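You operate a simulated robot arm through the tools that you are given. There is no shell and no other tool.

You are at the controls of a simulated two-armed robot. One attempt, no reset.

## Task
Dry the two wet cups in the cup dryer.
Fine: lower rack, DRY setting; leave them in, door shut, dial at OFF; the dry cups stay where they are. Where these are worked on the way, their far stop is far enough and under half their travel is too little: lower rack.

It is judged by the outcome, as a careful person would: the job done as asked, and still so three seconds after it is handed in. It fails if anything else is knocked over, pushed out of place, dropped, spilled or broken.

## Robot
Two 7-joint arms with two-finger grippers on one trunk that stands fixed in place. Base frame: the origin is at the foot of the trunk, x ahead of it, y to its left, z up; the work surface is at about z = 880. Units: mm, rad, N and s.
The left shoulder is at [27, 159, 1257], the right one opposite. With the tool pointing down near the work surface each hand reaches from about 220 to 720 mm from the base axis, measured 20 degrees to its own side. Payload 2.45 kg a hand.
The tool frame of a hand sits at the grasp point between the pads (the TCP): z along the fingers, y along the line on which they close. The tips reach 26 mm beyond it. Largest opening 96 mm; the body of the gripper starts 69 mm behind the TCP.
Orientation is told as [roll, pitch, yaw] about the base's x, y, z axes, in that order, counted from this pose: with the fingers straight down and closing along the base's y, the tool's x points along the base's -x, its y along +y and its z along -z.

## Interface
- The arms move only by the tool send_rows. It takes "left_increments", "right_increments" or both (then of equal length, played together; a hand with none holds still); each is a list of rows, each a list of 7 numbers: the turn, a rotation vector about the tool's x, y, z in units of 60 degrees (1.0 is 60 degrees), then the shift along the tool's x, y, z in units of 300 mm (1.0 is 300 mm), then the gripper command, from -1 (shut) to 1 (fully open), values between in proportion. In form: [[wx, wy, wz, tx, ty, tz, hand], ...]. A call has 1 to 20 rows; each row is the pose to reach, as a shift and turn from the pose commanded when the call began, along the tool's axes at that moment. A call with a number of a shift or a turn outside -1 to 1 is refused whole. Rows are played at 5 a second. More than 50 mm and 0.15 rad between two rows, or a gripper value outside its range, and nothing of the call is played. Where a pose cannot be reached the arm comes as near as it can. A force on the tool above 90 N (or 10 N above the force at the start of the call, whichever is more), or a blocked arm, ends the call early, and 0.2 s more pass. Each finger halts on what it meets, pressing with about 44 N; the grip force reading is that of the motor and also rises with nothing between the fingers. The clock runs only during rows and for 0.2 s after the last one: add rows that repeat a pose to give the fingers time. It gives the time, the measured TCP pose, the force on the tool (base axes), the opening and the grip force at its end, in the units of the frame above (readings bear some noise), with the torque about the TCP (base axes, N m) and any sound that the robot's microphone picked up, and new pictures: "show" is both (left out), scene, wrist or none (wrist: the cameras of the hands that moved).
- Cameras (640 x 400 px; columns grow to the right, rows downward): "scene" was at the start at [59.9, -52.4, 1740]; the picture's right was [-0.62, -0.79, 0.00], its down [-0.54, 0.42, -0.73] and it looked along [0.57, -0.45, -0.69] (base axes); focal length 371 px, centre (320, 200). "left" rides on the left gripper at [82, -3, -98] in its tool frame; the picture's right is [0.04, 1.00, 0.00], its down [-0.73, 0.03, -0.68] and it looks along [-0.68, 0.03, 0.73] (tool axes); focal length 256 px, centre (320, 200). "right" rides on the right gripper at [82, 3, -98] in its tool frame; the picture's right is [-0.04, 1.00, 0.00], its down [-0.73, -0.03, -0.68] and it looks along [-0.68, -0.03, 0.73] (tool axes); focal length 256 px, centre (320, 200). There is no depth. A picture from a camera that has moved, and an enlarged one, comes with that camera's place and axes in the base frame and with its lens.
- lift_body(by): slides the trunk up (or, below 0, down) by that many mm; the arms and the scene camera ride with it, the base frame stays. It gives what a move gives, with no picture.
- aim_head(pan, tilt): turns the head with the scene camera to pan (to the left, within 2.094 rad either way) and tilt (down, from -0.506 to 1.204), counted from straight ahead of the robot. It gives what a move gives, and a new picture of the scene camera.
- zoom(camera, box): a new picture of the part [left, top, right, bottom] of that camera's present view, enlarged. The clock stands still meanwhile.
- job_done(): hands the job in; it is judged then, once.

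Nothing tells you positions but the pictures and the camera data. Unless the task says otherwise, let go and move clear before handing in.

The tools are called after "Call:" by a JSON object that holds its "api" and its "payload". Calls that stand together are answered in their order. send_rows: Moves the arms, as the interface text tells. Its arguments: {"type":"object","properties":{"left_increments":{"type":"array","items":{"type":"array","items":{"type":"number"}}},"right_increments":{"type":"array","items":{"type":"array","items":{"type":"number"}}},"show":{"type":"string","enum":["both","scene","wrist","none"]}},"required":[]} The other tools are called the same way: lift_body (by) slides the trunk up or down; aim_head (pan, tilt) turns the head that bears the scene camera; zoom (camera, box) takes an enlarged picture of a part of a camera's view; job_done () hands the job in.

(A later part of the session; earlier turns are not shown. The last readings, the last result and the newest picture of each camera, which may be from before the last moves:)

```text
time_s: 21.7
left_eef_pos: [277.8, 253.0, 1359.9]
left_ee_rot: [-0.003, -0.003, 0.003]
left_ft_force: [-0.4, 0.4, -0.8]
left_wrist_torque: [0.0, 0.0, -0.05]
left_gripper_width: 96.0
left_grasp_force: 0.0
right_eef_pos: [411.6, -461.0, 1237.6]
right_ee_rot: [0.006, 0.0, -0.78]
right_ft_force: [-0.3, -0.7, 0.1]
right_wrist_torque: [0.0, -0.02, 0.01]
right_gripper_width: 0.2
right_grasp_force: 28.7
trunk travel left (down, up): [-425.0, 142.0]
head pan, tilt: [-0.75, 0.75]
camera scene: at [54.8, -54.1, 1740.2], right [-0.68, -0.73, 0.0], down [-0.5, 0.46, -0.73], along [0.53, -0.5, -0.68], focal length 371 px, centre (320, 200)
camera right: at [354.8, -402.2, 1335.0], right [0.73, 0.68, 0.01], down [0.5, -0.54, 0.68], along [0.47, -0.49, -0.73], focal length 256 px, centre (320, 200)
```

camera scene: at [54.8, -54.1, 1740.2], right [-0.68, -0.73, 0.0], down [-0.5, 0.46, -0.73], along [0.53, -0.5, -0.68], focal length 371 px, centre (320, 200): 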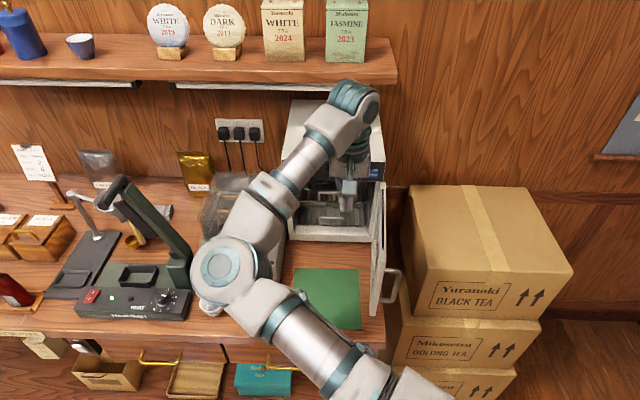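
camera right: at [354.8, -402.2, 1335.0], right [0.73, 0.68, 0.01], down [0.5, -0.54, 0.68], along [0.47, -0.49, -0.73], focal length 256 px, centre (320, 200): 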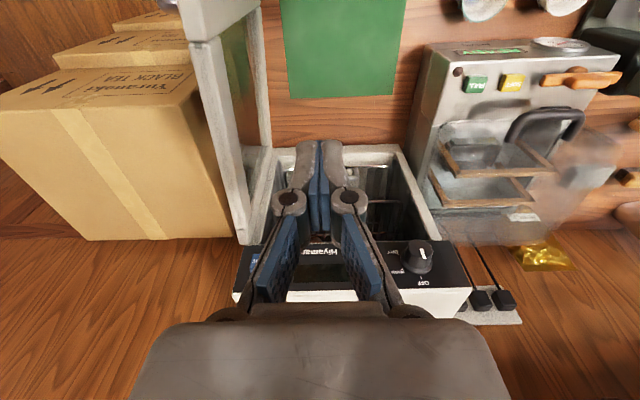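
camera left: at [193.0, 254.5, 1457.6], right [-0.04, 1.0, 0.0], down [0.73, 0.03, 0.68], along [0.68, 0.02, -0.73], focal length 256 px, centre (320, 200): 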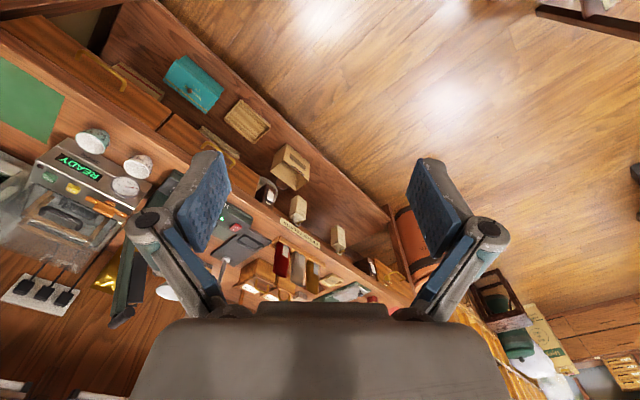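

The door is fully open at roughly 90°. Now I'll bring the hand down and tilt it to look inside.

Call:
{"api": "send_rows", "payload": {"right_increments": [[0, -0.125, 0, 0.011, 0.02, 0.094, -1], [0, -0.25, 0, 0.022, 0.039, 0.189, -1], [0, -0.375, 0, 0.033, 0.058, 0.283, -0.5], [0, -0.5, 0, 0.045, 0.078, 0.378, 0], [0, -0.625, 0, 0.056, 0.097, 0.472, 0.5], [0, -0.75, 0, 0.067, 0.117, 0.567, 1]], "show": "both"}}

Call:
{"api": "zoom", "payload": {"camera": "right", "box": [180, 0, 460, 175]}}

```text
time_s: 23.1
left_eef_pos: [276.5, 253.3, 1359.2]
left_ee_rot: [-0.002, -0.005, 0.002]
left_ft_force: [0.7, 0.2, 0.0]
left_wrist_torque: [-0.03, -0.03, -0.01]
left_gripper_width: 95.9
left_grasp_force: 0.0
right_eef_pos: [418.0, -420.3, 1073.9]
right_ee_rot: [0.015, -0.794, -0.791]
right_ft_force: [-0.2, 0.7, -0.7]
right_wrist_torque: [0.02, -0.01, 0.0]
right_gripper_width: 95.7
right_grasp_force: 0.1
trunk travel left (down, up): [-425.0, 142.0]
head pan, tilt: [-0.75, 0.75]
camera scene: at [52.3, -52.7, 1740.3], right [-0.68, -0.73, 0.0], down [-0.5, 0.46, -0.73], along [0.53, -0.5, -0.68], focal length 371 px, centre (320, 200)
camera right: at [330.1, -327.6, 1083.0], right [0.72, 0.69, 0.04], down [-0.01, -0.05, 1.0], along [0.69, -0.72, -0.03], focal length 256 px, centre (320, 200)
```

scene: 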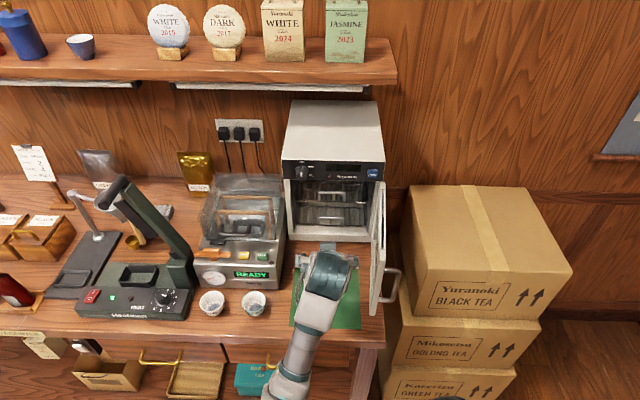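
right: 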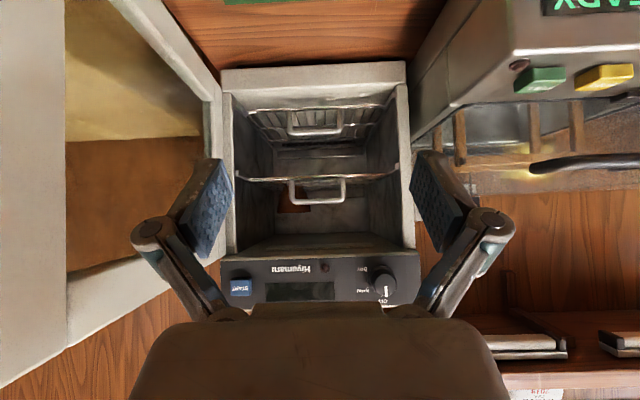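

```text
2.29 times, centred on (320, 88) of right
camera zoom: at [330.1, -327.6, 1083.0], right [0.72, 0.69, 0.04], down [-0.01, -0.05, 1.0], along [0.69, -0.72, -0.03], focal length 585 px, centre (320, 457)
```

zoom: 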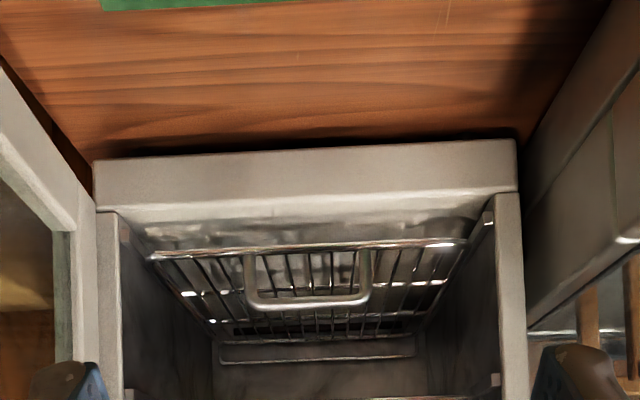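

The interior is visible: lower rack's loop handle is at about d≈815, s≈7, z≈978. I'll double check with the scene camera before hooking it.

Call:
{"api": "zoom", "payload": {"camera": "scene", "box": [270, 150, 410, 250]}}

Call:
{"api": "zoom", "payload": {"camera": "right", "box": [210, 60, 430, 310]}}

```text
4.00 times, centred on (340, 200) of scene
camera zoom: at [52.3, -52.7, 1740.3], right [-0.68, -0.73, 0.0], down [-0.5, 0.46, -0.73], along [0.53, -0.5, -0.68], focal length 1484 px, centre (240, 200)
```

zoom: 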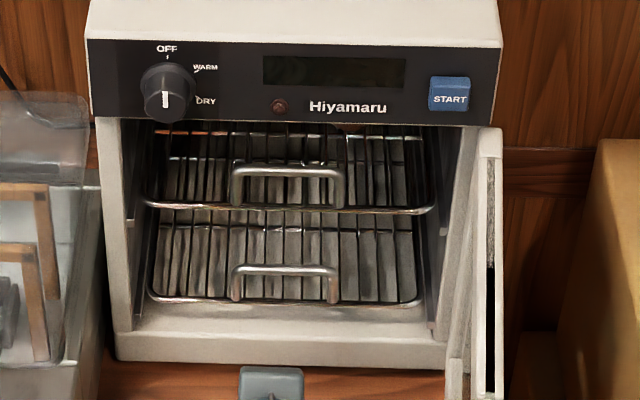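

```text
1.60 times, centred on (320, 185) of right
camera zoom: at [330.1, -327.6, 1083.0], right [0.72, 0.69, 0.04], down [-0.01, -0.05, 1.0], along [0.69, -0.72, -0.03], focal length 410 px, centre (320, 224)
```

zoom: 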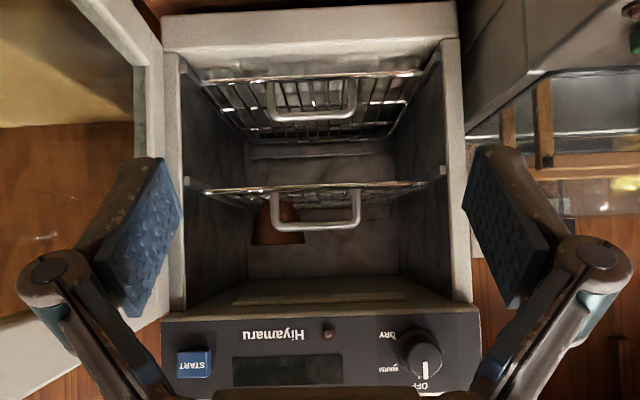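

Triangulated: lower rack handle bar at d≈821, s≈9, z≈977. I'll move the closed fingers to a point just up and in front of it, on a 45° line.

Call:
{"api": "send_rows", "payload": {"right_increments": [[0, 0, 0, 0, 0, 0, -1], [0, 0, 0, 0, 0, 0, -1], [0, 0, 0, 0, 0, 0, -1], [0, 0, 0, -0.074, -0.005, 0.101, -1], [0, 0, 0, -0.148, -0.009, 0.202, -1], [0, 0, 0, -0.222, -0.014, 0.304, -1], [0, 0, 0, -0.296, -0.018, 0.405, -1], [0, 0, 0, -0.37, -0.023, 0.506, -1]], "show": "both"}}

Call:
{"api": "zoom", "payload": {"camera": "right", "box": [210, 40, 430, 210]}}

Call:
{"api": "zoom", "payload": {"camera": "scene", "box": [270, 150, 410, 250]}}

```text
time_s: 24.9
left_eef_pos: [278.3, 253.1, 1359.7]
left_ee_rot: [0.0, -0.002, -0.001]
left_ft_force: [0.1, -0.8, 0.2]
left_wrist_torque: [-0.01, 0.02, -0.02]
left_gripper_width: 96.0
left_grasp_force: 0.0
right_eef_pos: [547.4, -556.9, 1040.0]
right_ee_rot: [0.009, -0.784, -0.785]
right_ft_force: [0.0, -0.5, 0.7]
right_wrist_torque: [0.03, 0.0, -0.02]
right_gripper_width: 0.0
right_grasp_force: 28.6
trunk travel left (down, up): [-425.0, 142.0]
head pan, tilt: [-0.75, 0.75]
camera scene: at [55.9, -55.6, 1740.1], right [-0.68, -0.73, 0.0], down [-0.5, 0.47, -0.73], along [0.53, -0.5, -0.68], focal length 371 px, centre (320, 200)
camera right: at [458.4, -465.2, 1051.0], right [0.72, 0.69, 0.03], down [0.0, -0.05, 1.0], along [0.69, -0.72, -0.04], focal length 256 px, centre (320, 200)
```

scene: 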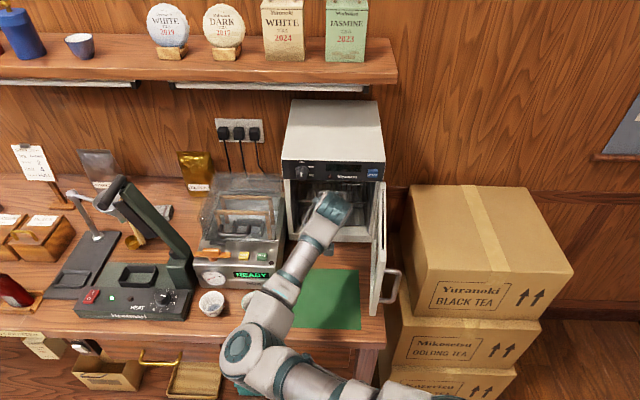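
right: 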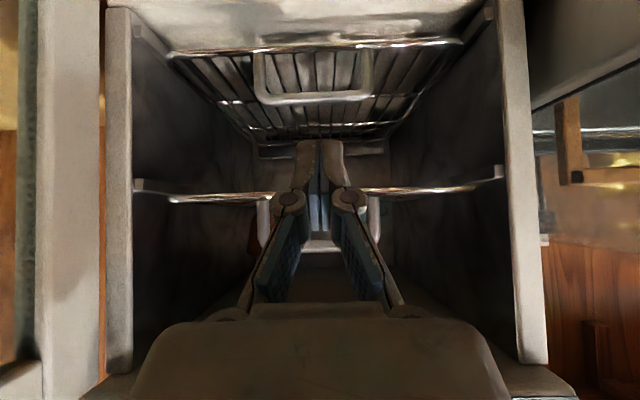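

```text
2.35 times, centred on (320, 125) of right
camera zoom: at [458.4, -465.2, 1051.0], right [0.72, 0.69, 0.03], down [0.0, -0.05, 1.0], along [0.69, -0.72, -0.04], focal length 602 px, centre (320, 376)
```

zoom: 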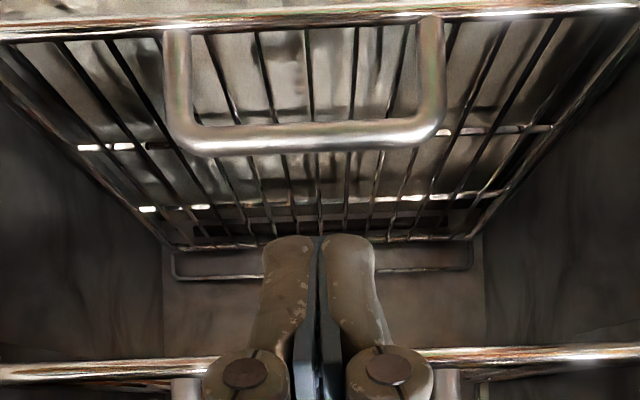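

```text
4.00 times, centred on (340, 200) of scene
camera zoom: at [55.9, -55.6, 1740.1], right [-0.68, -0.73, 0.0], down [-0.5, 0.47, -0.73], along [0.53, -0.5, -0.68], focal length 1484 px, centre (240, 200)
```

zoom: 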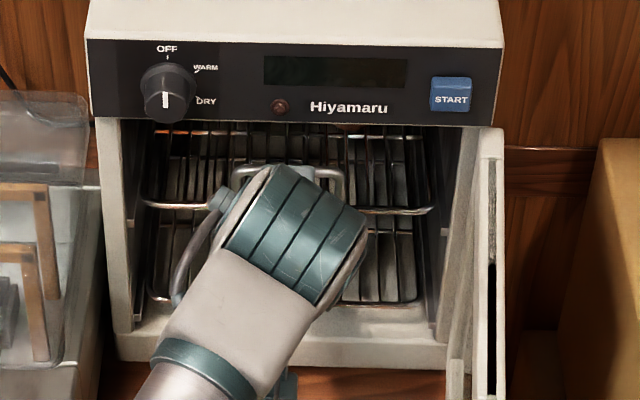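

Measurements confirm the bar location. Sliding the fingertips down over and behind the lower rack's handle bar.

Call:
{"api": "send_rows", "payload": {"right_increments": [[0, 0, 0, -0.006, 0, 0.05, -1], [0, 0, 0, -0.012, 0, 0.1, -1], [0, 0, 0, -0.0165, 0, 0.155, -1], [0, 0, 0, -0.0165, 0, 0.2145, -1], [0, 0, 0, -0.0165, 0, 0.2145, -1]], "show": "wrist"}}

Call:
{"api": "zoom", "payload": {"camera": "right", "box": [210, 0, 430, 170]}}

Call:
{"api": "zoom", "payload": {"camera": "scene", "box": [270, 150, 410, 250]}}

```text
time_s: 26.1
left_eef_pos: [278.2, 253.0, 1360.1]
left_ee_rot: [0.001, -0.003, 0.001]
left_ft_force: [-0.4, 0.0, 0.2]
left_wrist_torque: [0.02, 0.02, -0.01]
left_gripper_width: 96.4
left_grasp_force: 0.0
right_eef_pos: [582.9, -590.9, 999.3]
right_ee_rot: [0.01, -0.786, -0.787]
right_ft_force: [-0.2, 0.2, -0.2]
right_wrist_torque: [0.01, 0.0, -0.01]
right_gripper_width: 0.0
right_grasp_force: 28.6
trunk travel left (down, up): [-425.0, 142.0]
head pan, tilt: [-0.75, 0.75]
camera right: at [494.9, -498.8, 1010.1], right [0.72, 0.69, 0.03], down [0.0, -0.05, 1.0], along [0.69, -0.72, -0.04], focal length 256 px, centre (320, 200)
```

right: 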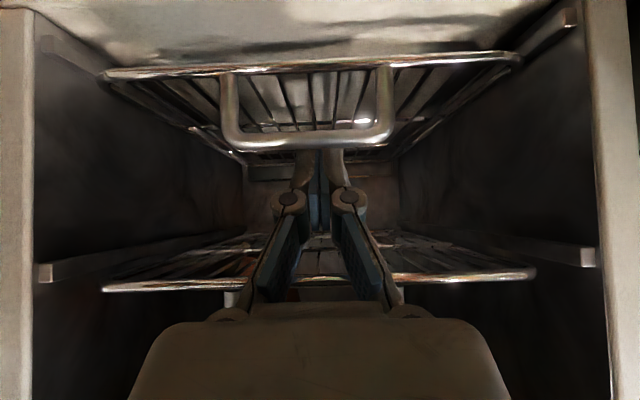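

```text
2.35 times, centred on (320, 85) of right
camera zoom: at [494.9, -498.8, 1010.1], right [0.72, 0.69, 0.03], down [0.0, -0.05, 1.0], along [0.69, -0.72, -0.04], focal length 602 px, centre (320, 471)
```

zoom: 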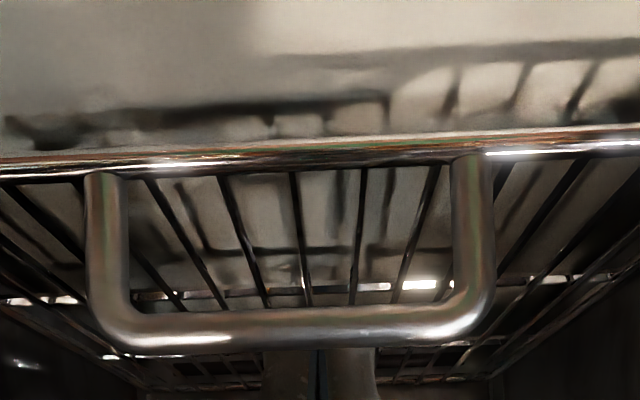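

```text
4.00 times, centred on (340, 200) of scene
camera zoom: at [55.0, -54.6, 1740.2], right [-0.68, -0.73, 0.0], down [-0.5, 0.46, -0.73], along [0.53, -0.5, -0.68], focal length 1484 px, centre (240, 200)
```

zoom: 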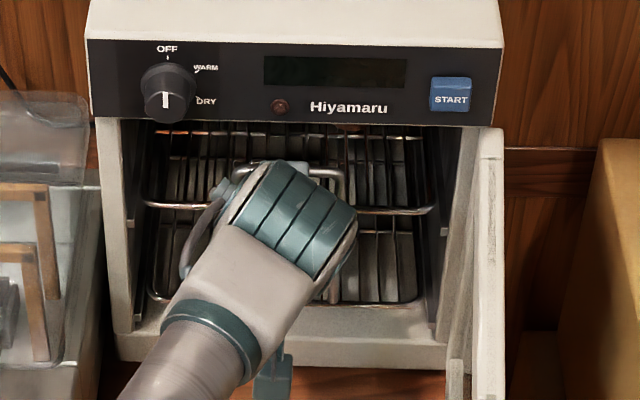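

The fingertips are behind the handle bar with no contact force. I'll lower slightly and pull the rack out gently.

Call:
{"api": "send_rows", "payload": {"right_increments": [[0, 0, 0, 0.014, 0, 0.014, -1], [0, 0, 0, 0.0376, 0, -0.0096, -1], [0, 0, 0, 0.073, 0, -0.045, -1], [0, 0, 0, 0.12, 0, -0.092, -1], [0, 0, 0, 0.167, 0, -0.139, -1], [0, 0, 0, 0.214, 0, -0.186, -1], [0, 0, 0, 0.261, 0, -0.233, -1]], "show": "both"}}

```text
time_s: 27.7
left_eef_pos: [276.9, 252.9, 1360.3]
left_ee_rot: [-0.002, -0.001, 0.002]
left_ft_force: [-0.2, -1.1, 0.4]
left_wrist_torque: [0.02, 0.0, -0.01]
left_gripper_width: 96.2
left_grasp_force: 0.0
right_eef_pos: [507.9, -515.1, 992.6]
right_ee_rot: [0.008, -0.786, -0.788]
right_ft_force: [-0.1, 1.0, -0.2]
right_wrist_torque: [0.01, 0.02, -0.03]
right_gripper_width: 0.0
right_grasp_force: 28.6
trunk travel left (down, up): [-425.0, 142.0]
head pan, tilt: [-0.75, 0.75]
camera scene: at [53.3, -52.7, 1740.3], right [-0.68, -0.73, 0.0], down [-0.5, 0.46, -0.73], along [0.53, -0.5, -0.68], focal length 371 px, centre (320, 200)
camera right: at [418.4, -423.8, 1004.2], right [0.72, 0.69, 0.03], down [0.0, -0.05, 1.0], along [0.69, -0.72, -0.04], focal length 256 px, centre (320, 200)
```

scene: 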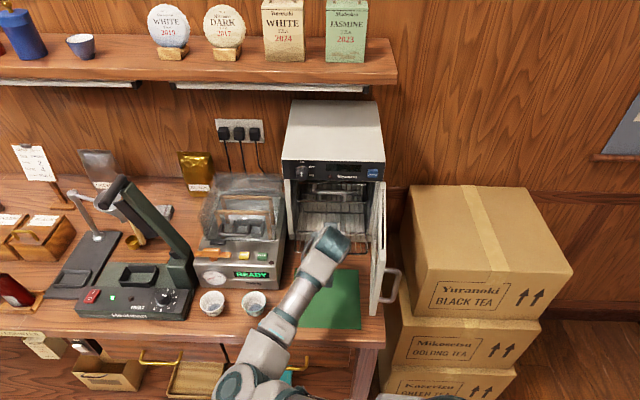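
right: 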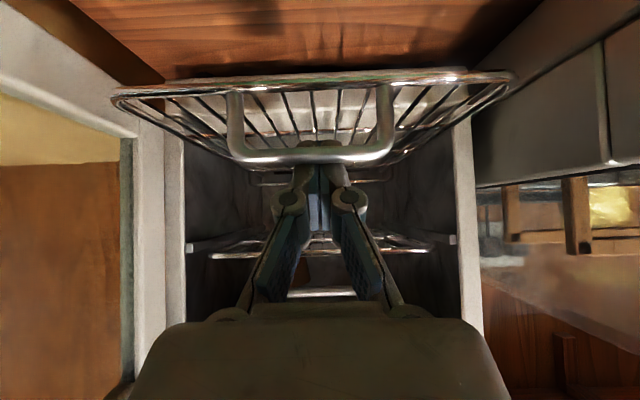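

The rack has come out about 100 mm smoothly. Continuing slowly to find its stop.

Call:
{"api": "send_rows", "payload": {"right_increments": [[0, 0, 0, 0.0236, 0, -0.0236, -1], [0, 0, 0, 0.047, 0, -0.047, -1], [0, 0, 0, 0.0707, 0, -0.0707, -1], [0, 0, 0, 0.094, 0, -0.094, -1]], "show": "both"}}

```text
time_s: 28.7
left_eef_pos: [278.4, 253.7, 1360.1]
left_ee_rot: [-0.002, 0.0, 0.002]
left_ft_force: [0.4, 0.7, -0.1]
left_wrist_torque: [-0.02, -0.02, 0.02]
left_gripper_width: 96.0
left_grasp_force: 0.1
right_eef_pos: [477.8, -488.1, 994.0]
right_ee_rot: [0.008, -0.785, -0.788]
right_ft_force: [-0.3, 0.1, 0.6]
right_wrist_torque: [-0.01, 0.05, 0.01]
right_gripper_width: 0.1
right_grasp_force: 28.3
trunk travel left (down, up): [-425.0, 142.0]
head pan, tilt: [-0.75, 0.75]
camera scene: at [53.3, -53.1, 1740.2], right [-0.68, -0.73, 0.0], down [-0.5, 0.46, -0.73], along [0.53, -0.5, -0.68], focal length 371 px, centre (320, 200)
camera right: at [389.3, -396.2, 1003.9], right [0.72, 0.69, 0.03], down [0.0, -0.05, 1.0], along [0.69, -0.72, -0.04], focal length 256 px, centre (320, 200)
```

scene: 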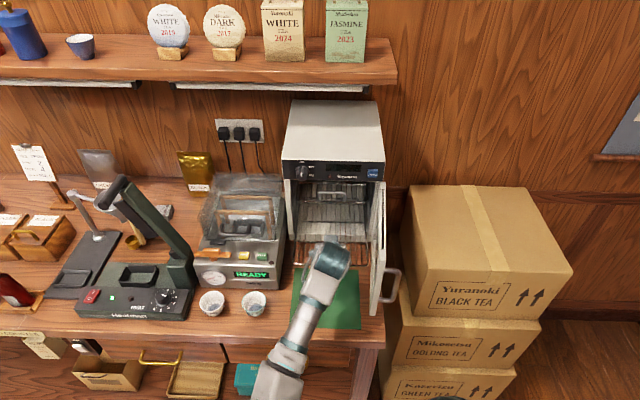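
right: 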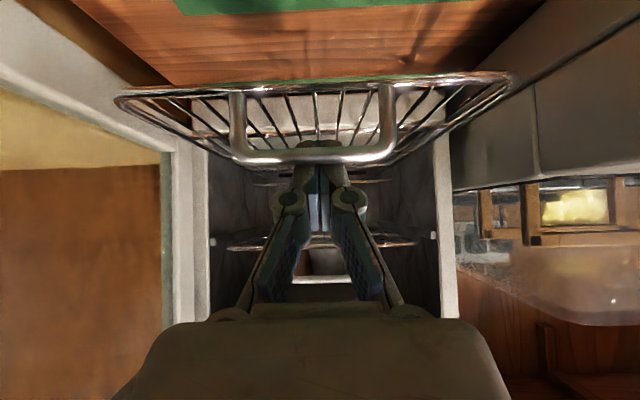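

Out about 143 mm now. I'll check how much of the rack remains supported inside.

Call:
{"api": "zoom", "payload": {"camera": "scene", "box": [270, 150, 410, 280]}}

Call:
{"api": "zoom", "payload": {"camera": "right", "box": [100, 60, 540, 300]}}

```text
3.08 times, centred on (340, 215) of scene
camera zoom: at [53.3, -53.1, 1740.2], right [-0.68, -0.73, 0.0], down [-0.5, 0.46, -0.73], along [0.53, -0.5, -0.68], focal length 1142 px, centre (258, 154)
```

zoom: 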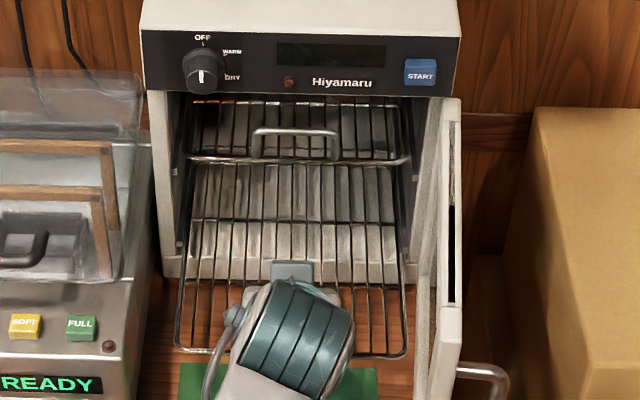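

```text
1.45 times, centred on (320, 180) of right
camera zoom: at [389.3, -396.2, 1003.9], right [0.72, 0.69, 0.03], down [0.0, -0.05, 1.0], along [0.69, -0.72, -0.04], focal length 372 px, centre (320, 229)
```

zoom: 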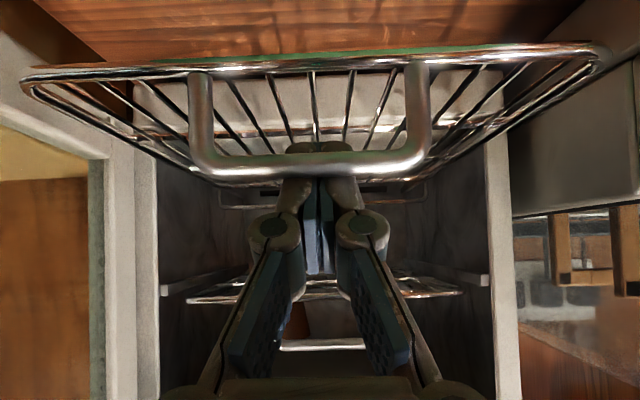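

The rack is still free. Pulling a little further to find the stop.

Call:
{"api": "send_rows", "payload": {"right_increments": [[0, 0, 0, 0.0236, 0, -0.0236, -1], [0, 0, 0, 0.047, 0, -0.047, -1]], "show": "wrist"}}

Call:
{"api": "zoom", "payload": {"camera": "scene", "box": [270, 150, 410, 280]}}

```text
time_s: 29.3
left_eef_pos: [276.5, 254.2, 1359.7]
left_ee_rot: [-0.001, -0.002, 0.0]
left_ft_force: [-0.4, -0.2, -0.1]
left_wrist_torque: [-0.03, -0.05, 0.01]
left_gripper_width: 96.2
left_grasp_force: 0.1
right_eef_pos: [465.3, -475.0, 993.6]
right_ee_rot: [0.009, -0.787, -0.786]
right_ft_force: [0.1, 0.3, -0.4]
right_wrist_torque: [0.01, 0.0, 0.0]
right_gripper_width: 0.1
right_grasp_force: 28.8
trunk travel left (down, up): [-425.0, 142.0]
head pan, tilt: [-0.75, 0.75]
camera right: at [375.5, -382.6, 1004.1], right [0.72, 0.69, 0.03], down [0.0, -0.05, 1.0], along [0.69, -0.72, -0.04], focal length 256 px, centre (320, 200)
```

right: 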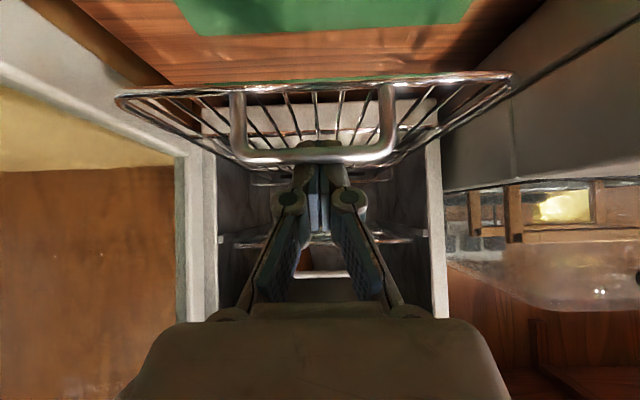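

```text
3.08 times, centred on (340, 215) of scene
camera zoom: at [53.1, -52.9, 1740.3], right [-0.68, -0.73, 0.0], down [-0.5, 0.46, -0.73], along [0.53, -0.5, -0.68], focal length 1142 px, centre (258, 154)
```

zoom: 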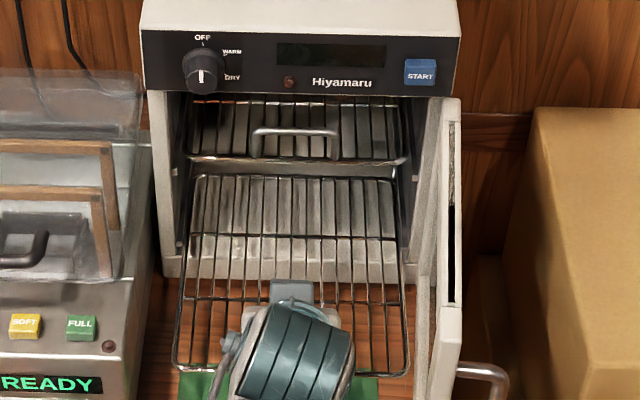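

The rack is out about 158 mm with its back edge still well inside, which is over half. I'll unhook the fingers, back off upward, then zoom on the cups.

Call:
{"api": "send_rows", "payload": {"right_increments": [[0, 0, 0, -0.0141, 0, 0.0141, -1], [0, 0, 0, -0.0141, 0, -0.08, -1], [0, 0, 0, -0.0141, 0, -0.19, -1], [0, 0, 0, -0.12, 0, -0.29, -1], [0, 0, 0, -0.22, 0, -0.39, -1]], "show": "both"}}

Call:
{"api": "zoom", "payload": {"camera": "scene", "box": [180, 260, 300, 335]}}

Call:
{"api": "zoom", "payload": {"camera": "scene", "box": [270, 150, 410, 280]}}

```text
time_s: 30.5
left_eef_pos: [278.8, 254.6, 1359.4]
left_ee_rot: [-0.001, -0.001, -0.001]
left_ft_force: [-0.2, 0.1, -1.2]
left_wrist_torque: [0.03, -0.02, 0.01]
left_gripper_width: 96.0
left_grasp_force: 0.0
right_eef_pos: [437.4, -453.9, 1121.5]
right_ee_rot: [0.007, -0.787, -0.785]
right_ft_force: [-0.2, -0.2, 0.3]
right_wrist_torque: [0.02, -0.03, -0.02]
right_gripper_width: 0.2
right_grasp_force: 28.3
trunk travel left (down, up): [-425.0, 142.0]
head pan, tilt: [-0.75, 0.75]
camera scene: at [54.2, -52.6, 1740.3], right [-0.68, -0.73, 0.0], down [-0.5, 0.46, -0.73], along [0.53, -0.5, -0.68], focal length 371 px, centre (320, 200)
camera right: at [349.0, -362.4, 1132.0], right [0.72, 0.69, 0.03], down [0.0, -0.05, 1.0], along [0.69, -0.72, -0.04], focal length 256 px, centre (320, 200)
```

scene: 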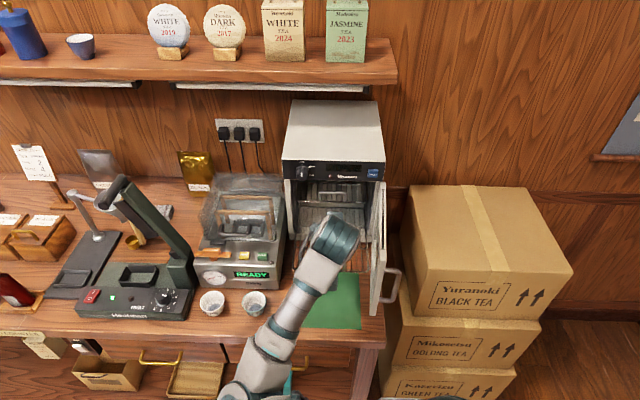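
right: 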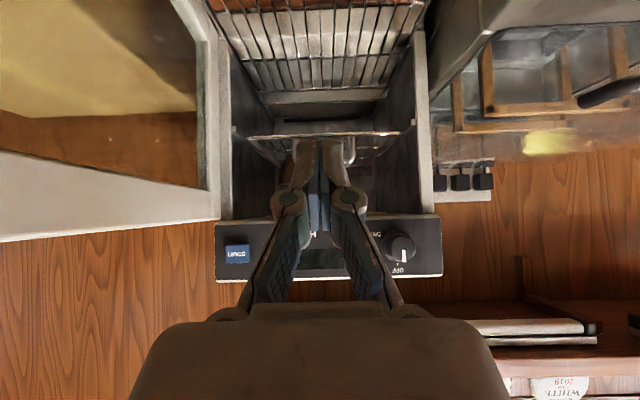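

```text
5.33 times, centred on (240, 298) of scene
camera zoom: at [54.2, -52.6, 1740.3], right [-0.68, -0.73, 0.0], down [-0.5, 0.46, -0.73], along [0.53, -0.5, -0.68], focal length 1979 px, centre (747, -320)
```

zoom: 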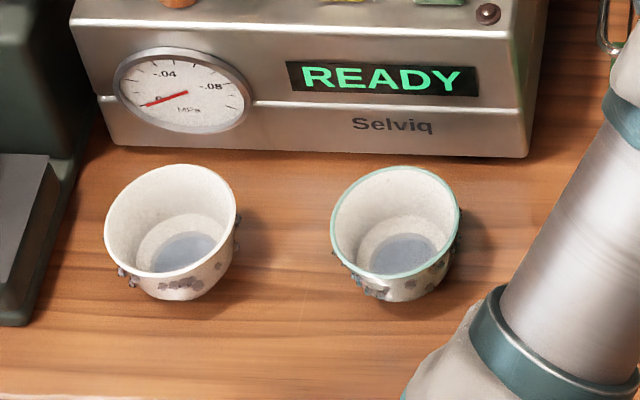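

```text
3.08 times, centred on (340, 215) of scene
camera zoom: at [54.2, -52.6, 1740.3], right [-0.68, -0.73, 0.0], down [-0.5, 0.46, -0.73], along [0.53, -0.5, -0.68], focal length 1142 px, centre (258, 154)
```

zoom: 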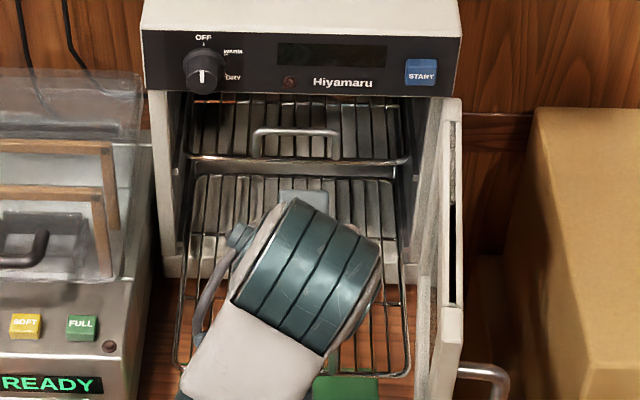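

Both cups are at d≈569: the turquoise one at s≈-176 and the white-rimmed one at s≈-282, rims near z≈926 and about 61 mm across. I'll go above the turquoise cup with the hand pointing down and open.

Call:
{"api": "send_rows", "payload": {"right_increments": [[0, 0.107, 0, 0.034, 0.09, -0.0066, -1], [0, 0.215, 0, 0.068, 0.179, -0.013, -0.6], [0, 0.322, 0, 0.102, 0.269, -0.02, 0], [0, 0.43, 0, 0.137, 0.358, -0.026, 0.5], [0, 0.537, 0, 0.171, 0.448, -0.033, 1], [0, 0.644, 0, 0.205, 0.537, -0.039, 1], [0, 0.7515, 0, 0.239, 0.627, -0.046, 1], [0, 0.7515, 0, 0.239, 0.627, -0.046, 1]], "show": "both"}}

Call:
{"api": "zoom", "payload": {"camera": "right", "box": [220, 40, 520, 230]}}

```text
time_s: 32.3
left_eef_pos: [278.3, 254.5, 1359.9]
left_ee_rot: [-0.002, -0.002, -0.001]
left_ft_force: [-0.5, -0.2, 0.5]
left_wrist_torque: [-0.02, 0.01, 0.01]
left_gripper_width: 96.1
left_grasp_force: 0.1
right_eef_pos: [538.4, -328.9, 1082.3]
right_ee_rot: [0.008, 0.002, -0.776]
right_ft_force: [-0.4, 0.1, 0.4]
right_wrist_torque: [0.02, -0.02, -0.01]
right_gripper_width: 95.9
right_grasp_force: 0.2
right hand out of reach, approached as far as the arm can: row 5, 6, 7, 8
trunk travel left (down, up): [-425.0, 142.0]
head pan, tilt: [-0.75, 0.75]
camera scene: at [54.8, -52.7, 1740.2], right [-0.68, -0.73, 0.0], down [-0.5, 0.46, -0.73], along [0.53, -0.5, -0.68], focal length 371 px, centre (320, 200)
camera right: at [482.0, -270.2, 1180.6], right [0.73, 0.68, 0.01], down [0.5, -0.54, 0.68], along [0.47, -0.49, -0.74], focal length 256 px, centre (320, 200)
```

scene: 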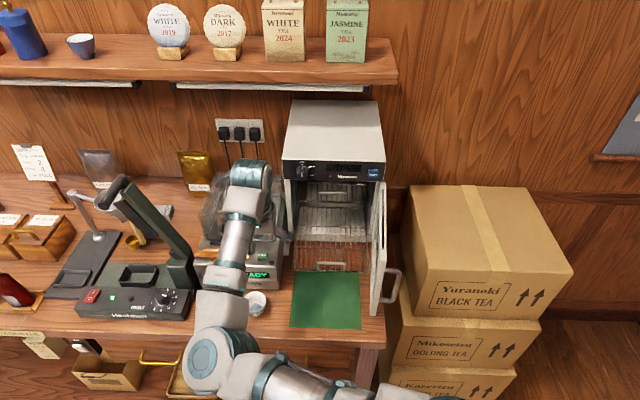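
right: 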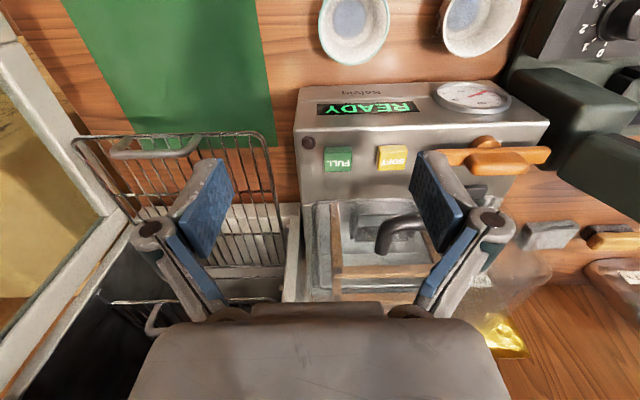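

```text
2.11 times, centred on (370, 135) of right
camera zoom: at [482.0, -270.2, 1180.6], right [0.73, 0.68, 0.01], down [0.5, -0.54, 0.68], along [0.47, -0.49, -0.74], focal length 539 px, centre (215, 337)
```

zoom: 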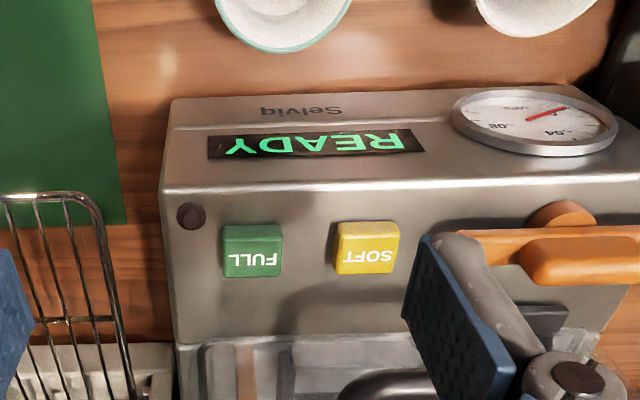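

The arm couldn't quite get there at that height and angle; it stopped short, still clear of everything. I'll approach lower and with the wrist turned less.

Call:
{"api": "send_rows", "payload": {"right_increments": [[0, 0, -0.09, 0.05, 0.03, 0.03, 1], [0, 0, -0.18, 0.1, 0.06, 0.1, 1], [0, 0, -0.27, 0.146, 0.094, 0.18, 1], [0, 0, -0.359, 0.146, 0.094, 0.26, 1], [0, 0, -0.359, 0.146, 0.094, 0.307, 1]], "show": "both"}}

```text
time_s: 33.5
left_eef_pos: [278.2, 254.0, 1358.8]
left_ee_rot: [-0.002, -0.003, 0.002]
left_ft_force: [0.0, 0.9, 0.0]
left_wrist_torque: [-0.03, 0.0, -0.01]
left_gripper_width: 96.2
left_grasp_force: 0.1
right_eef_pos: [532.5, -283.8, 988.2]
right_ee_rot: [0.005, 0.0, -0.402]
right_ft_force: [0.5, -0.3, -0.7]
right_wrist_torque: [0.0, 0.02, -0.01]
right_gripper_width: 96.1
right_grasp_force: 0.1
right hand out of reach, approached as far as the arm can: row 1, 2, 3, 4, 5
trunk travel left (down, up): [-425.0, 142.0]
head pan, tilt: [-0.75, 0.75]
camera scene: at [54.7, -52.2, 1740.2], right [-0.68, -0.73, 0.0], down [-0.5, 0.46, -0.73], along [0.53, -0.5, -0.68], focal length 371 px, centre (320, 200)
camera right: at [458.6, -249.9, 1084.0], right [0.43, 0.9, 0.01], down [0.66, -0.32, 0.68], along [0.62, -0.29, -0.73], focal length 256 px, centre (320, 200)
```

scene: 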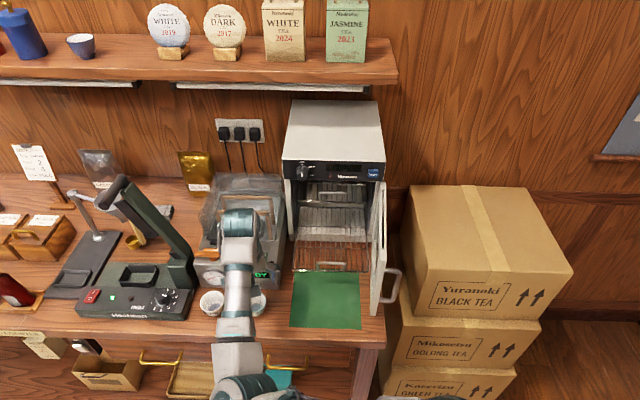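
right: 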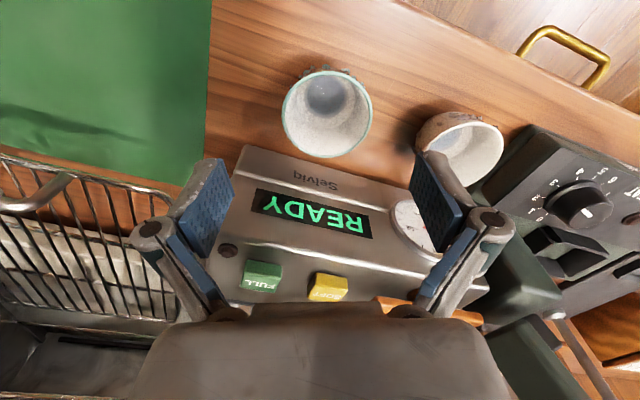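

The hand is nearly over the turquoise cup, whose centre I refine to about (526,-277). Making a small correction while lowering a bit.

Call:
{"api": "send_rows", "payload": {"right_increments": [[0, 0, 0, 0.015, 0.007, 0.03, 1], [0, 0, 0, 0.029, 0.013, 0.06, 1], [0, 0, 0, 0.029, 0.013, 0.06, 1]], "show": "wrist"}}

```text
time_s: 34.3
left_eef_pos: [277.7, 255.0, 1359.2]
left_ee_rot: [0.0, -0.003, 0.003]
left_ft_force: [-0.3, -0.8, -0.3]
left_wrist_torque: [0.01, 0.03, 0.01]
left_gripper_width: 96.0
left_grasp_force: 0.2
right_eef_pos: [527.0, -277.7, 968.4]
right_ee_rot: [0.005, -0.001, -0.405]
right_ft_force: [-0.2, 0.0, 0.0]
right_wrist_torque: [-0.01, -0.02, 0.03]
right_gripper_width: 95.9
right_grasp_force: 0.1
trunk travel left (down, up): [-425.0, 142.0]
head pan, tilt: [-0.75, 0.75]
camera right: at [451.4, -242.6, 1065.4], right [0.43, 0.9, 0.01], down [0.66, -0.32, 0.68], along [0.62, -0.29, -0.73], focal length 256 px, centre (320, 200)
```

right: 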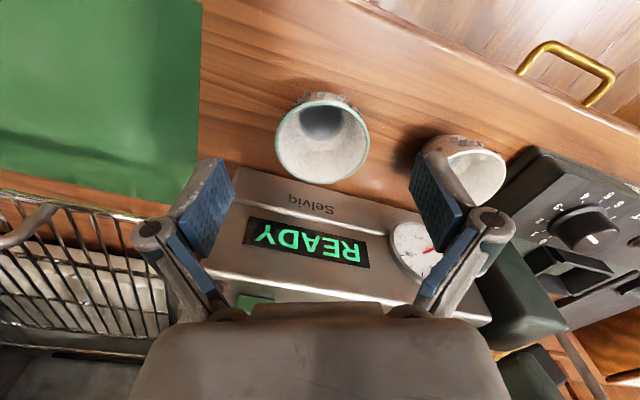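

Well centred on the turquoise cup. Lowering around it and closing.

Call:
{"api": "send_rows", "payload": {"right_increments": [[0, 0, 0, 0.003, 0.003, 0.06, 1], [0, 0, 0, 0.003, 0.003, 0.12, 1], [0, 0, 0, 0.003, 0.003, 0.18, 1], [0, 0, 0, 0.003, 0.003, 0.18, 0.3], [0, 0, 0, 0.003, 0.003, 0.18, 0], [0, 0, 0, 0.003, 0.003, 0.18, -0.3], [0, 0, 0, 0.003, 0.003, 0.18, -0.3]], "show": "wrist"}}

```text
time_s: 35.9
left_eef_pos: [277.6, 253.6, 1359.5]
left_ee_rot: [-0.001, -0.003, 0.003]
left_ft_force: [0.0, -0.7, 0.3]
left_wrist_torque: [0.0, 0.02, 0.03]
left_gripper_width: 96.3
left_grasp_force: 0.0
right_eef_pos: [524.3, -275.7, 916.6]
right_ee_rot: [0.005, -0.002, -0.405]
right_ft_force: [-0.6, 0.2, -0.2]
right_wrist_torque: [-0.03, 0.02, -0.03]
right_gripper_width: 52.9
right_grasp_force: 43.9
trunk travel left (down, up): [-425.0, 142.0]
head pan, tilt: [-0.75, 0.75]
camera right: at [449.9, -240.5, 1013.3], right [0.43, 0.9, 0.01], down [0.66, -0.32, 0.68], along [0.62, -0.29, -0.73], focal length 256 px, centre (320, 200)
```

right: 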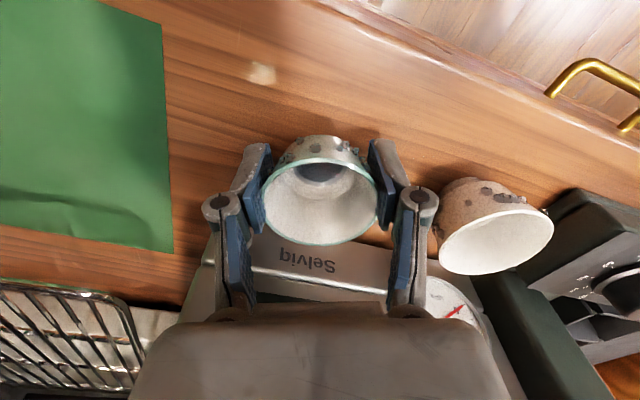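

The turquoise cup is gripped at 53 mm. I'll lift it, carry it round in front of the machine over the mat, and bring it above the extended lower rack.

Call:
{"api": "send_rows", "payload": {"right_increments": [[0, 0, 0, 0, 0, -0.06, -0.3], [0, 0, 0, 0, 0, -0.11, -0.3], [0, 0, 0.03, 0.022, -0.082, -0.166, -0.3], [0, 0, 0.07, 0.043, -0.164, -0.222, -0.3], [0, 0, 0.11, 0.065, -0.246, -0.277, -0.3], [0, 0, 0.15, 0.09, -0.343, -0.327, -0.3], [0, 0, 0.19, 0.116, -0.44, -0.377, -0.3], [0, 0, 0.24, 0.142, -0.537, -0.427, -0.3], [0, 0, 0.28, 0.167, -0.634, -0.477, -0.3], [0, 0, 0.31, 0.088, -0.695, -0.469, -0.3], [0, 0, 0.34, 0.009, -0.756, -0.461, -0.3], [0, 0, 0.363, -0.07, -0.816, -0.453, -0.3], [0, 0, 0.363, -0.149, -0.877, -0.445, -0.3]], "show": "both"}}

Call:
{"api": "zoom", "payload": {"camera": "scene", "box": [270, 130, 410, 290]}}

```text
time_s: 38.7
left_eef_pos: [278.0, 251.5, 1360.6]
left_ee_rot: [-0.001, -0.004, 0.001]
left_ft_force: [0.5, 0.6, 0.0]
left_wrist_torque: [-0.02, 0.01, -0.05]
left_gripper_width: 96.1
left_grasp_force: 0.0
right_eef_pos: [461.4, -538.4, 1046.6]
right_ee_rot: [0.006, 0.005, -0.785]
right_ft_force: [-0.7, -0.7, -2.1]
right_wrist_torque: [0.04, 0.0, 0.0]
right_gripper_width: 53.0
right_grasp_force: 44.0
right hand out of reach, approached as far as the arm can: row 4, 5, 6
trunk travel left (down, up): [-425.0, 142.0]
head pan, tilt: [-0.75, 0.75]
camera scene: at [55.4, -56.9, 1740.0], right [-0.68, -0.73, 0.0], down [-0.5, 0.47, -0.73], along [0.53, -0.5, -0.68], focal length 371 px, centre (320, 200)
camera right: at [405.2, -479.0, 1143.6], right [0.73, 0.68, 0.01], down [0.5, -0.54, 0.68], along [0.46, -0.49, -0.74], focal length 256 px, centre (320, 200)
```

scene: 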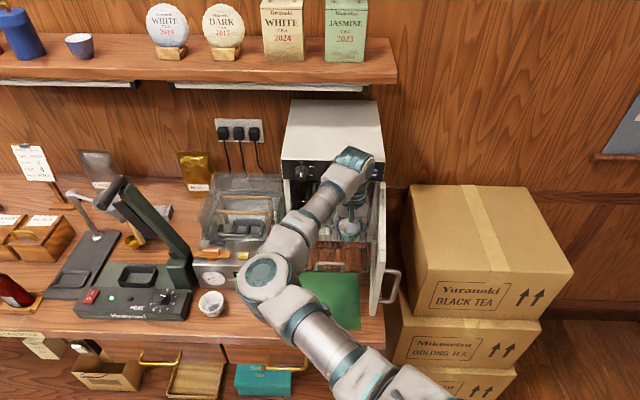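
right: 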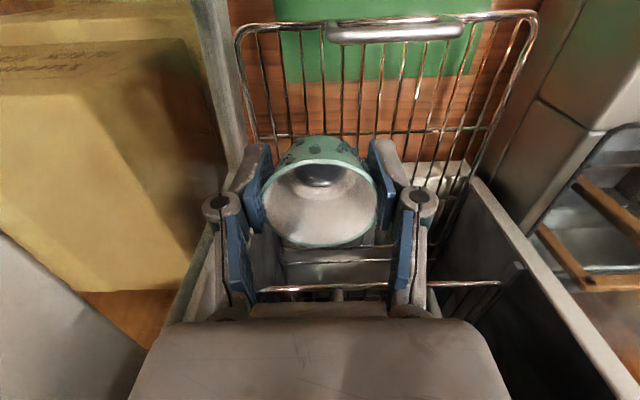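

```text
2.50 times, centred on (340, 210) of scene
camera zoom: at [55.4, -56.9, 1740.0], right [-0.68, -0.73, 0.0], down [-0.5, 0.47, -0.73], along [0.53, -0.5, -0.68], focal length 928 px, centre (270, 175)
```

zoom: 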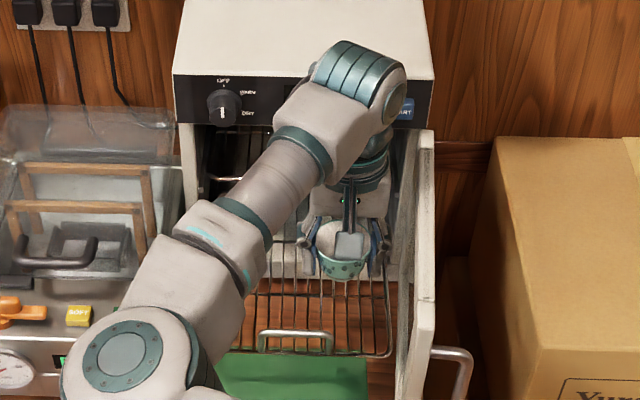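

The cup is above the rack. I'll shift it slightly left for door clearance and lower close to the wires.

Call:
{"api": "send_rows", "payload": {"right_increments": [[0, 0, 0, 0, 0.033, 0.05, -0.3], [0, 0, 0, 0, 0.033, 0.11, -0.3], [0, 0, 0, 0, 0.033, 0.16, -0.3], [0, 0, 0, 0, 0.033, 0.19, -0.3]], "show": "wrist"}}

Call:
{"api": "send_rows", "payload": {"right_increments": [[0, 0, 0, 0, 0, 0.007, -0.3], [0, 0, 0, 0, 0, 0.013, -0.3], [0, 0, 0, 0, 0, 0.02, -0.3], [0, 0, 0, 0, 0, 0.027, -0.3], [0, 0, 0, 0, 0, 0.033, -0.3]], "show": "both"}}

Call:
{"api": "zoom", "payload": {"camera": "scene", "box": [310, 180, 390, 280]}}

```text
time_s: 39.7
left_eef_pos: [278.4, 252.4, 1358.8]
left_ee_rot: [-0.001, -0.002, 0.001]
left_ft_force: [1.4, -0.6, -0.1]
left_wrist_torque: [0.01, -0.02, -0.02]
left_gripper_width: 96.0
left_grasp_force: 0.1
right_eef_pos: [467.8, -529.0, 989.7]
right_ee_rot: [0.005, 0.001, -0.786]
right_ft_force: [0.1, 0.2, 0.6]
right_wrist_torque: [0.01, 0.0, -0.04]
right_gripper_width: 52.5
right_grasp_force: 44.0
trunk travel left (down, up): [-425.0, 142.0]
head pan, tilt: [-0.75, 0.75]
camera right: at [411.7, -468.9, 1086.6], right [0.73, 0.68, 0.01], down [0.5, -0.54, 0.68], along [0.46, -0.49, -0.74], focal length 256 px, centre (320, 200)
```

right: 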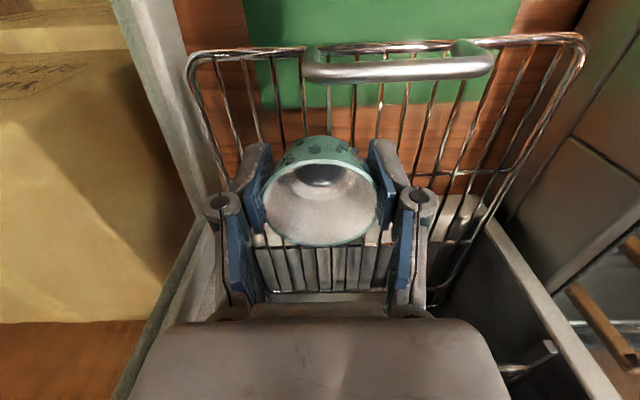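

```text
time_s: 40.9
left_eef_pos: [276.6, 255.2, 1359.7]
left_ee_rot: [-0.001, 0.0, 0.001]
left_ft_force: [0.3, -0.3, 0.1]
left_wrist_torque: [0.01, -0.03, -0.04]
left_gripper_width: 95.6
left_grasp_force: 0.1
right_eef_pos: [466.2, -526.6, 979.4]
right_ee_rot: [0.005, 0.002, -0.785]
right_ft_force: [-1.9, -1.3, 8.1]
right_wrist_torque: [-0.36, 0.18, -0.03]
right_gripper_width: 55.8
right_grasp_force: 43.8
trunk travel left (down, up): [-425.0, 142.0]
head pan, tilt: [-0.75, 0.75]
camera scene: at [51.2, -49.5, 1740.5], right [-0.68, -0.73, 0.0], down [-0.5, 0.46, -0.73], along [0.53, -0.5, -0.68], focal length 371 px, centre (320, 200)
camera right: at [410.3, -466.4, 1076.4], right [0.73, 0.68, 0.01], down [0.5, -0.54, 0.68], along [0.46, -0.49, -0.74], focal length 256 px, centre (320, 200)
```

scene: 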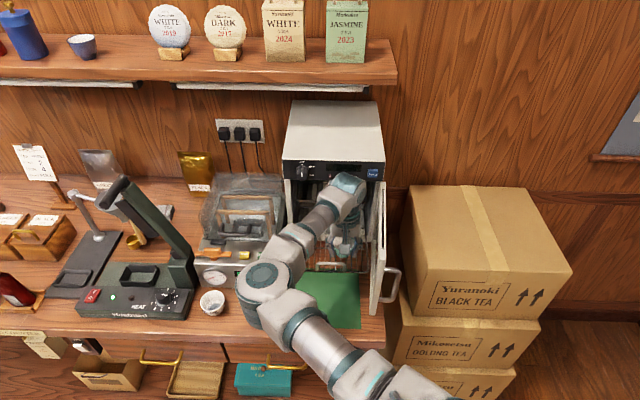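
right: 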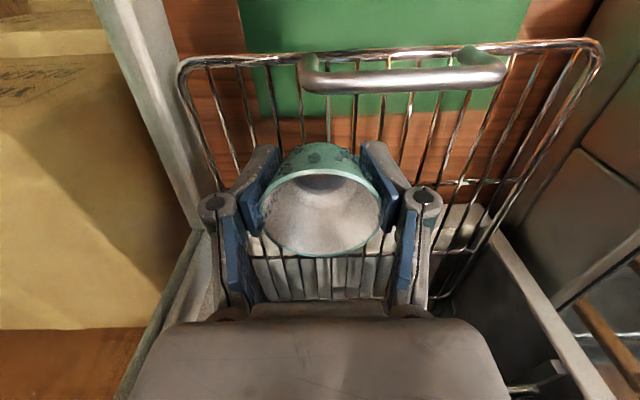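

```text
4.00 times, centred on (350, 230) of scene
camera zoom: at [51.2, -49.5, 1740.5], right [-0.68, -0.73, 0.0], down [-0.5, 0.46, -0.73], along [0.53, -0.5, -0.68], focal length 1484 px, centre (200, 80)
```

zoom: 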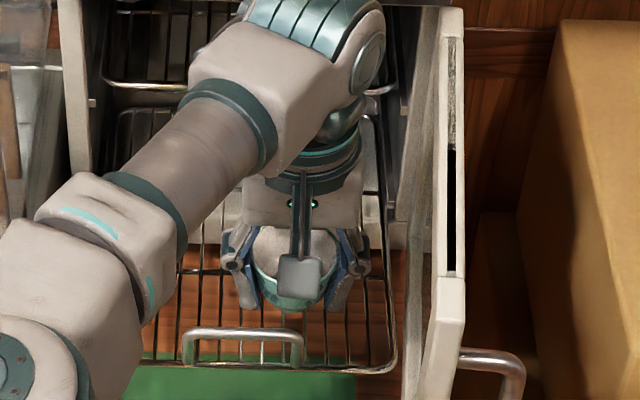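

The cup touches the rack (8 N upward). Releasing it and lifting straight up.

Call:
{"api": "send_rows", "payload": {"right_increments": [[0, 0, 0, 0, 0, -0.008, 0.25], [0, 0, 0, 0, 0, -0.008, 0.5], [0, 0, 0, 0, 0, -0.008, 0.55], [0, 0, 0, 0, 0, -0.05, 0.55], [0, 0, 0, 0, 0, -0.13, 0.55], [0, 0, 0, 0, 0, -0.25, 0.55], [0, 0, 0, 0, 0, -0.35, 0.55]], "show": "both"}}

Call:
{"api": "zoom", "payload": {"camera": "right", "box": [180, 0, 480, 200]}}

```text
time_s: 42.5
left_eef_pos: [279.2, 252.7, 1359.9]
left_ee_rot: [-0.002, -0.003, 0.002]
left_ft_force: [0.6, 0.1, -0.3]
left_wrist_torque: [0.01, -0.01, -0.02]
left_gripper_width: 95.9
left_grasp_force: 0.1
right_eef_pos: [468.1, -528.3, 1084.9]
right_ee_rot: [0.007, 0.002, -0.786]
right_ft_force: [0.1, 0.1, 0.4]
right_wrist_torque: [0.0, 0.03, 0.0]
right_gripper_width: 74.6
right_grasp_force: 0.0
trunk travel left (down, up): [-425.0, 142.0]
head pan, tilt: [-0.75, 0.75]
camera scene: at [54.4, -54.3, 1740.2], right [-0.68, -0.73, 0.0], down [-0.5, 0.46, -0.73], along [0.53, -0.5, -0.68], focal length 371 px, centre (320, 200)
camera right: at [412.3, -468.5, 1181.9], right [0.73, 0.68, 0.01], down [0.5, -0.54, 0.68], along [0.46, -0.5, -0.74], focal length 256 px, centre (320, 200)
```

scene: 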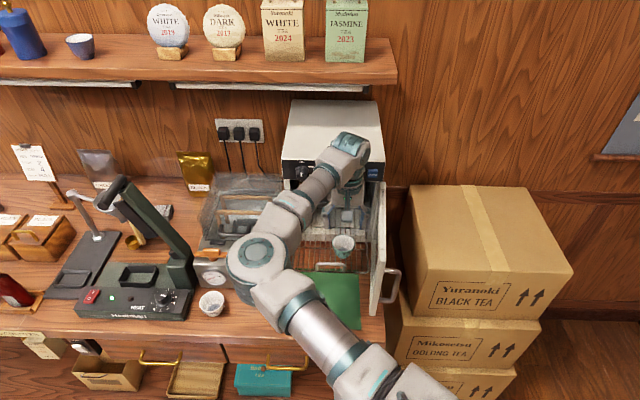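
right: 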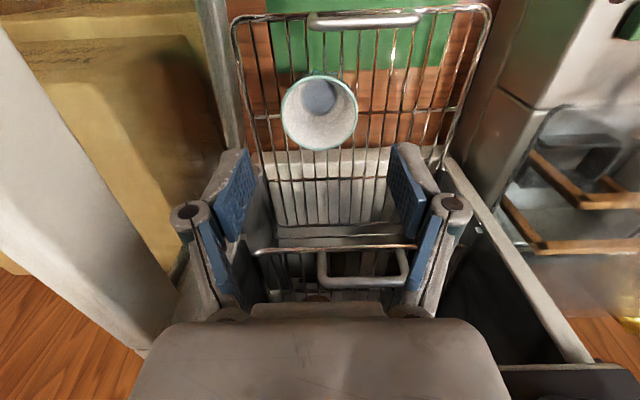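

```text
2.00 times, centred on (330, 100) of right
camera zoom: at [412.3, -468.5, 1181.9], right [0.73, 0.68, 0.01], down [0.5, -0.54, 0.68], along [0.46, -0.5, -0.74], focal length 512 px, centre (300, 400)
```

zoom: 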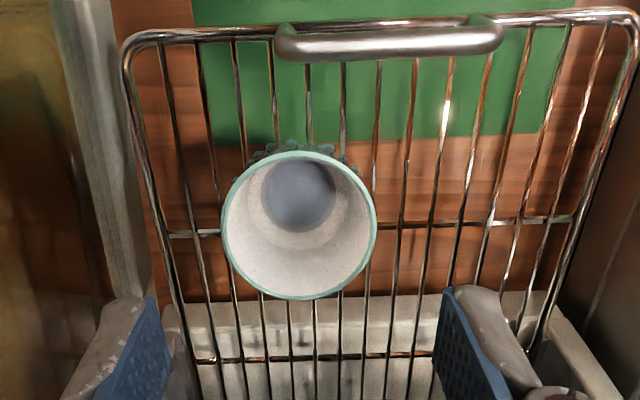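

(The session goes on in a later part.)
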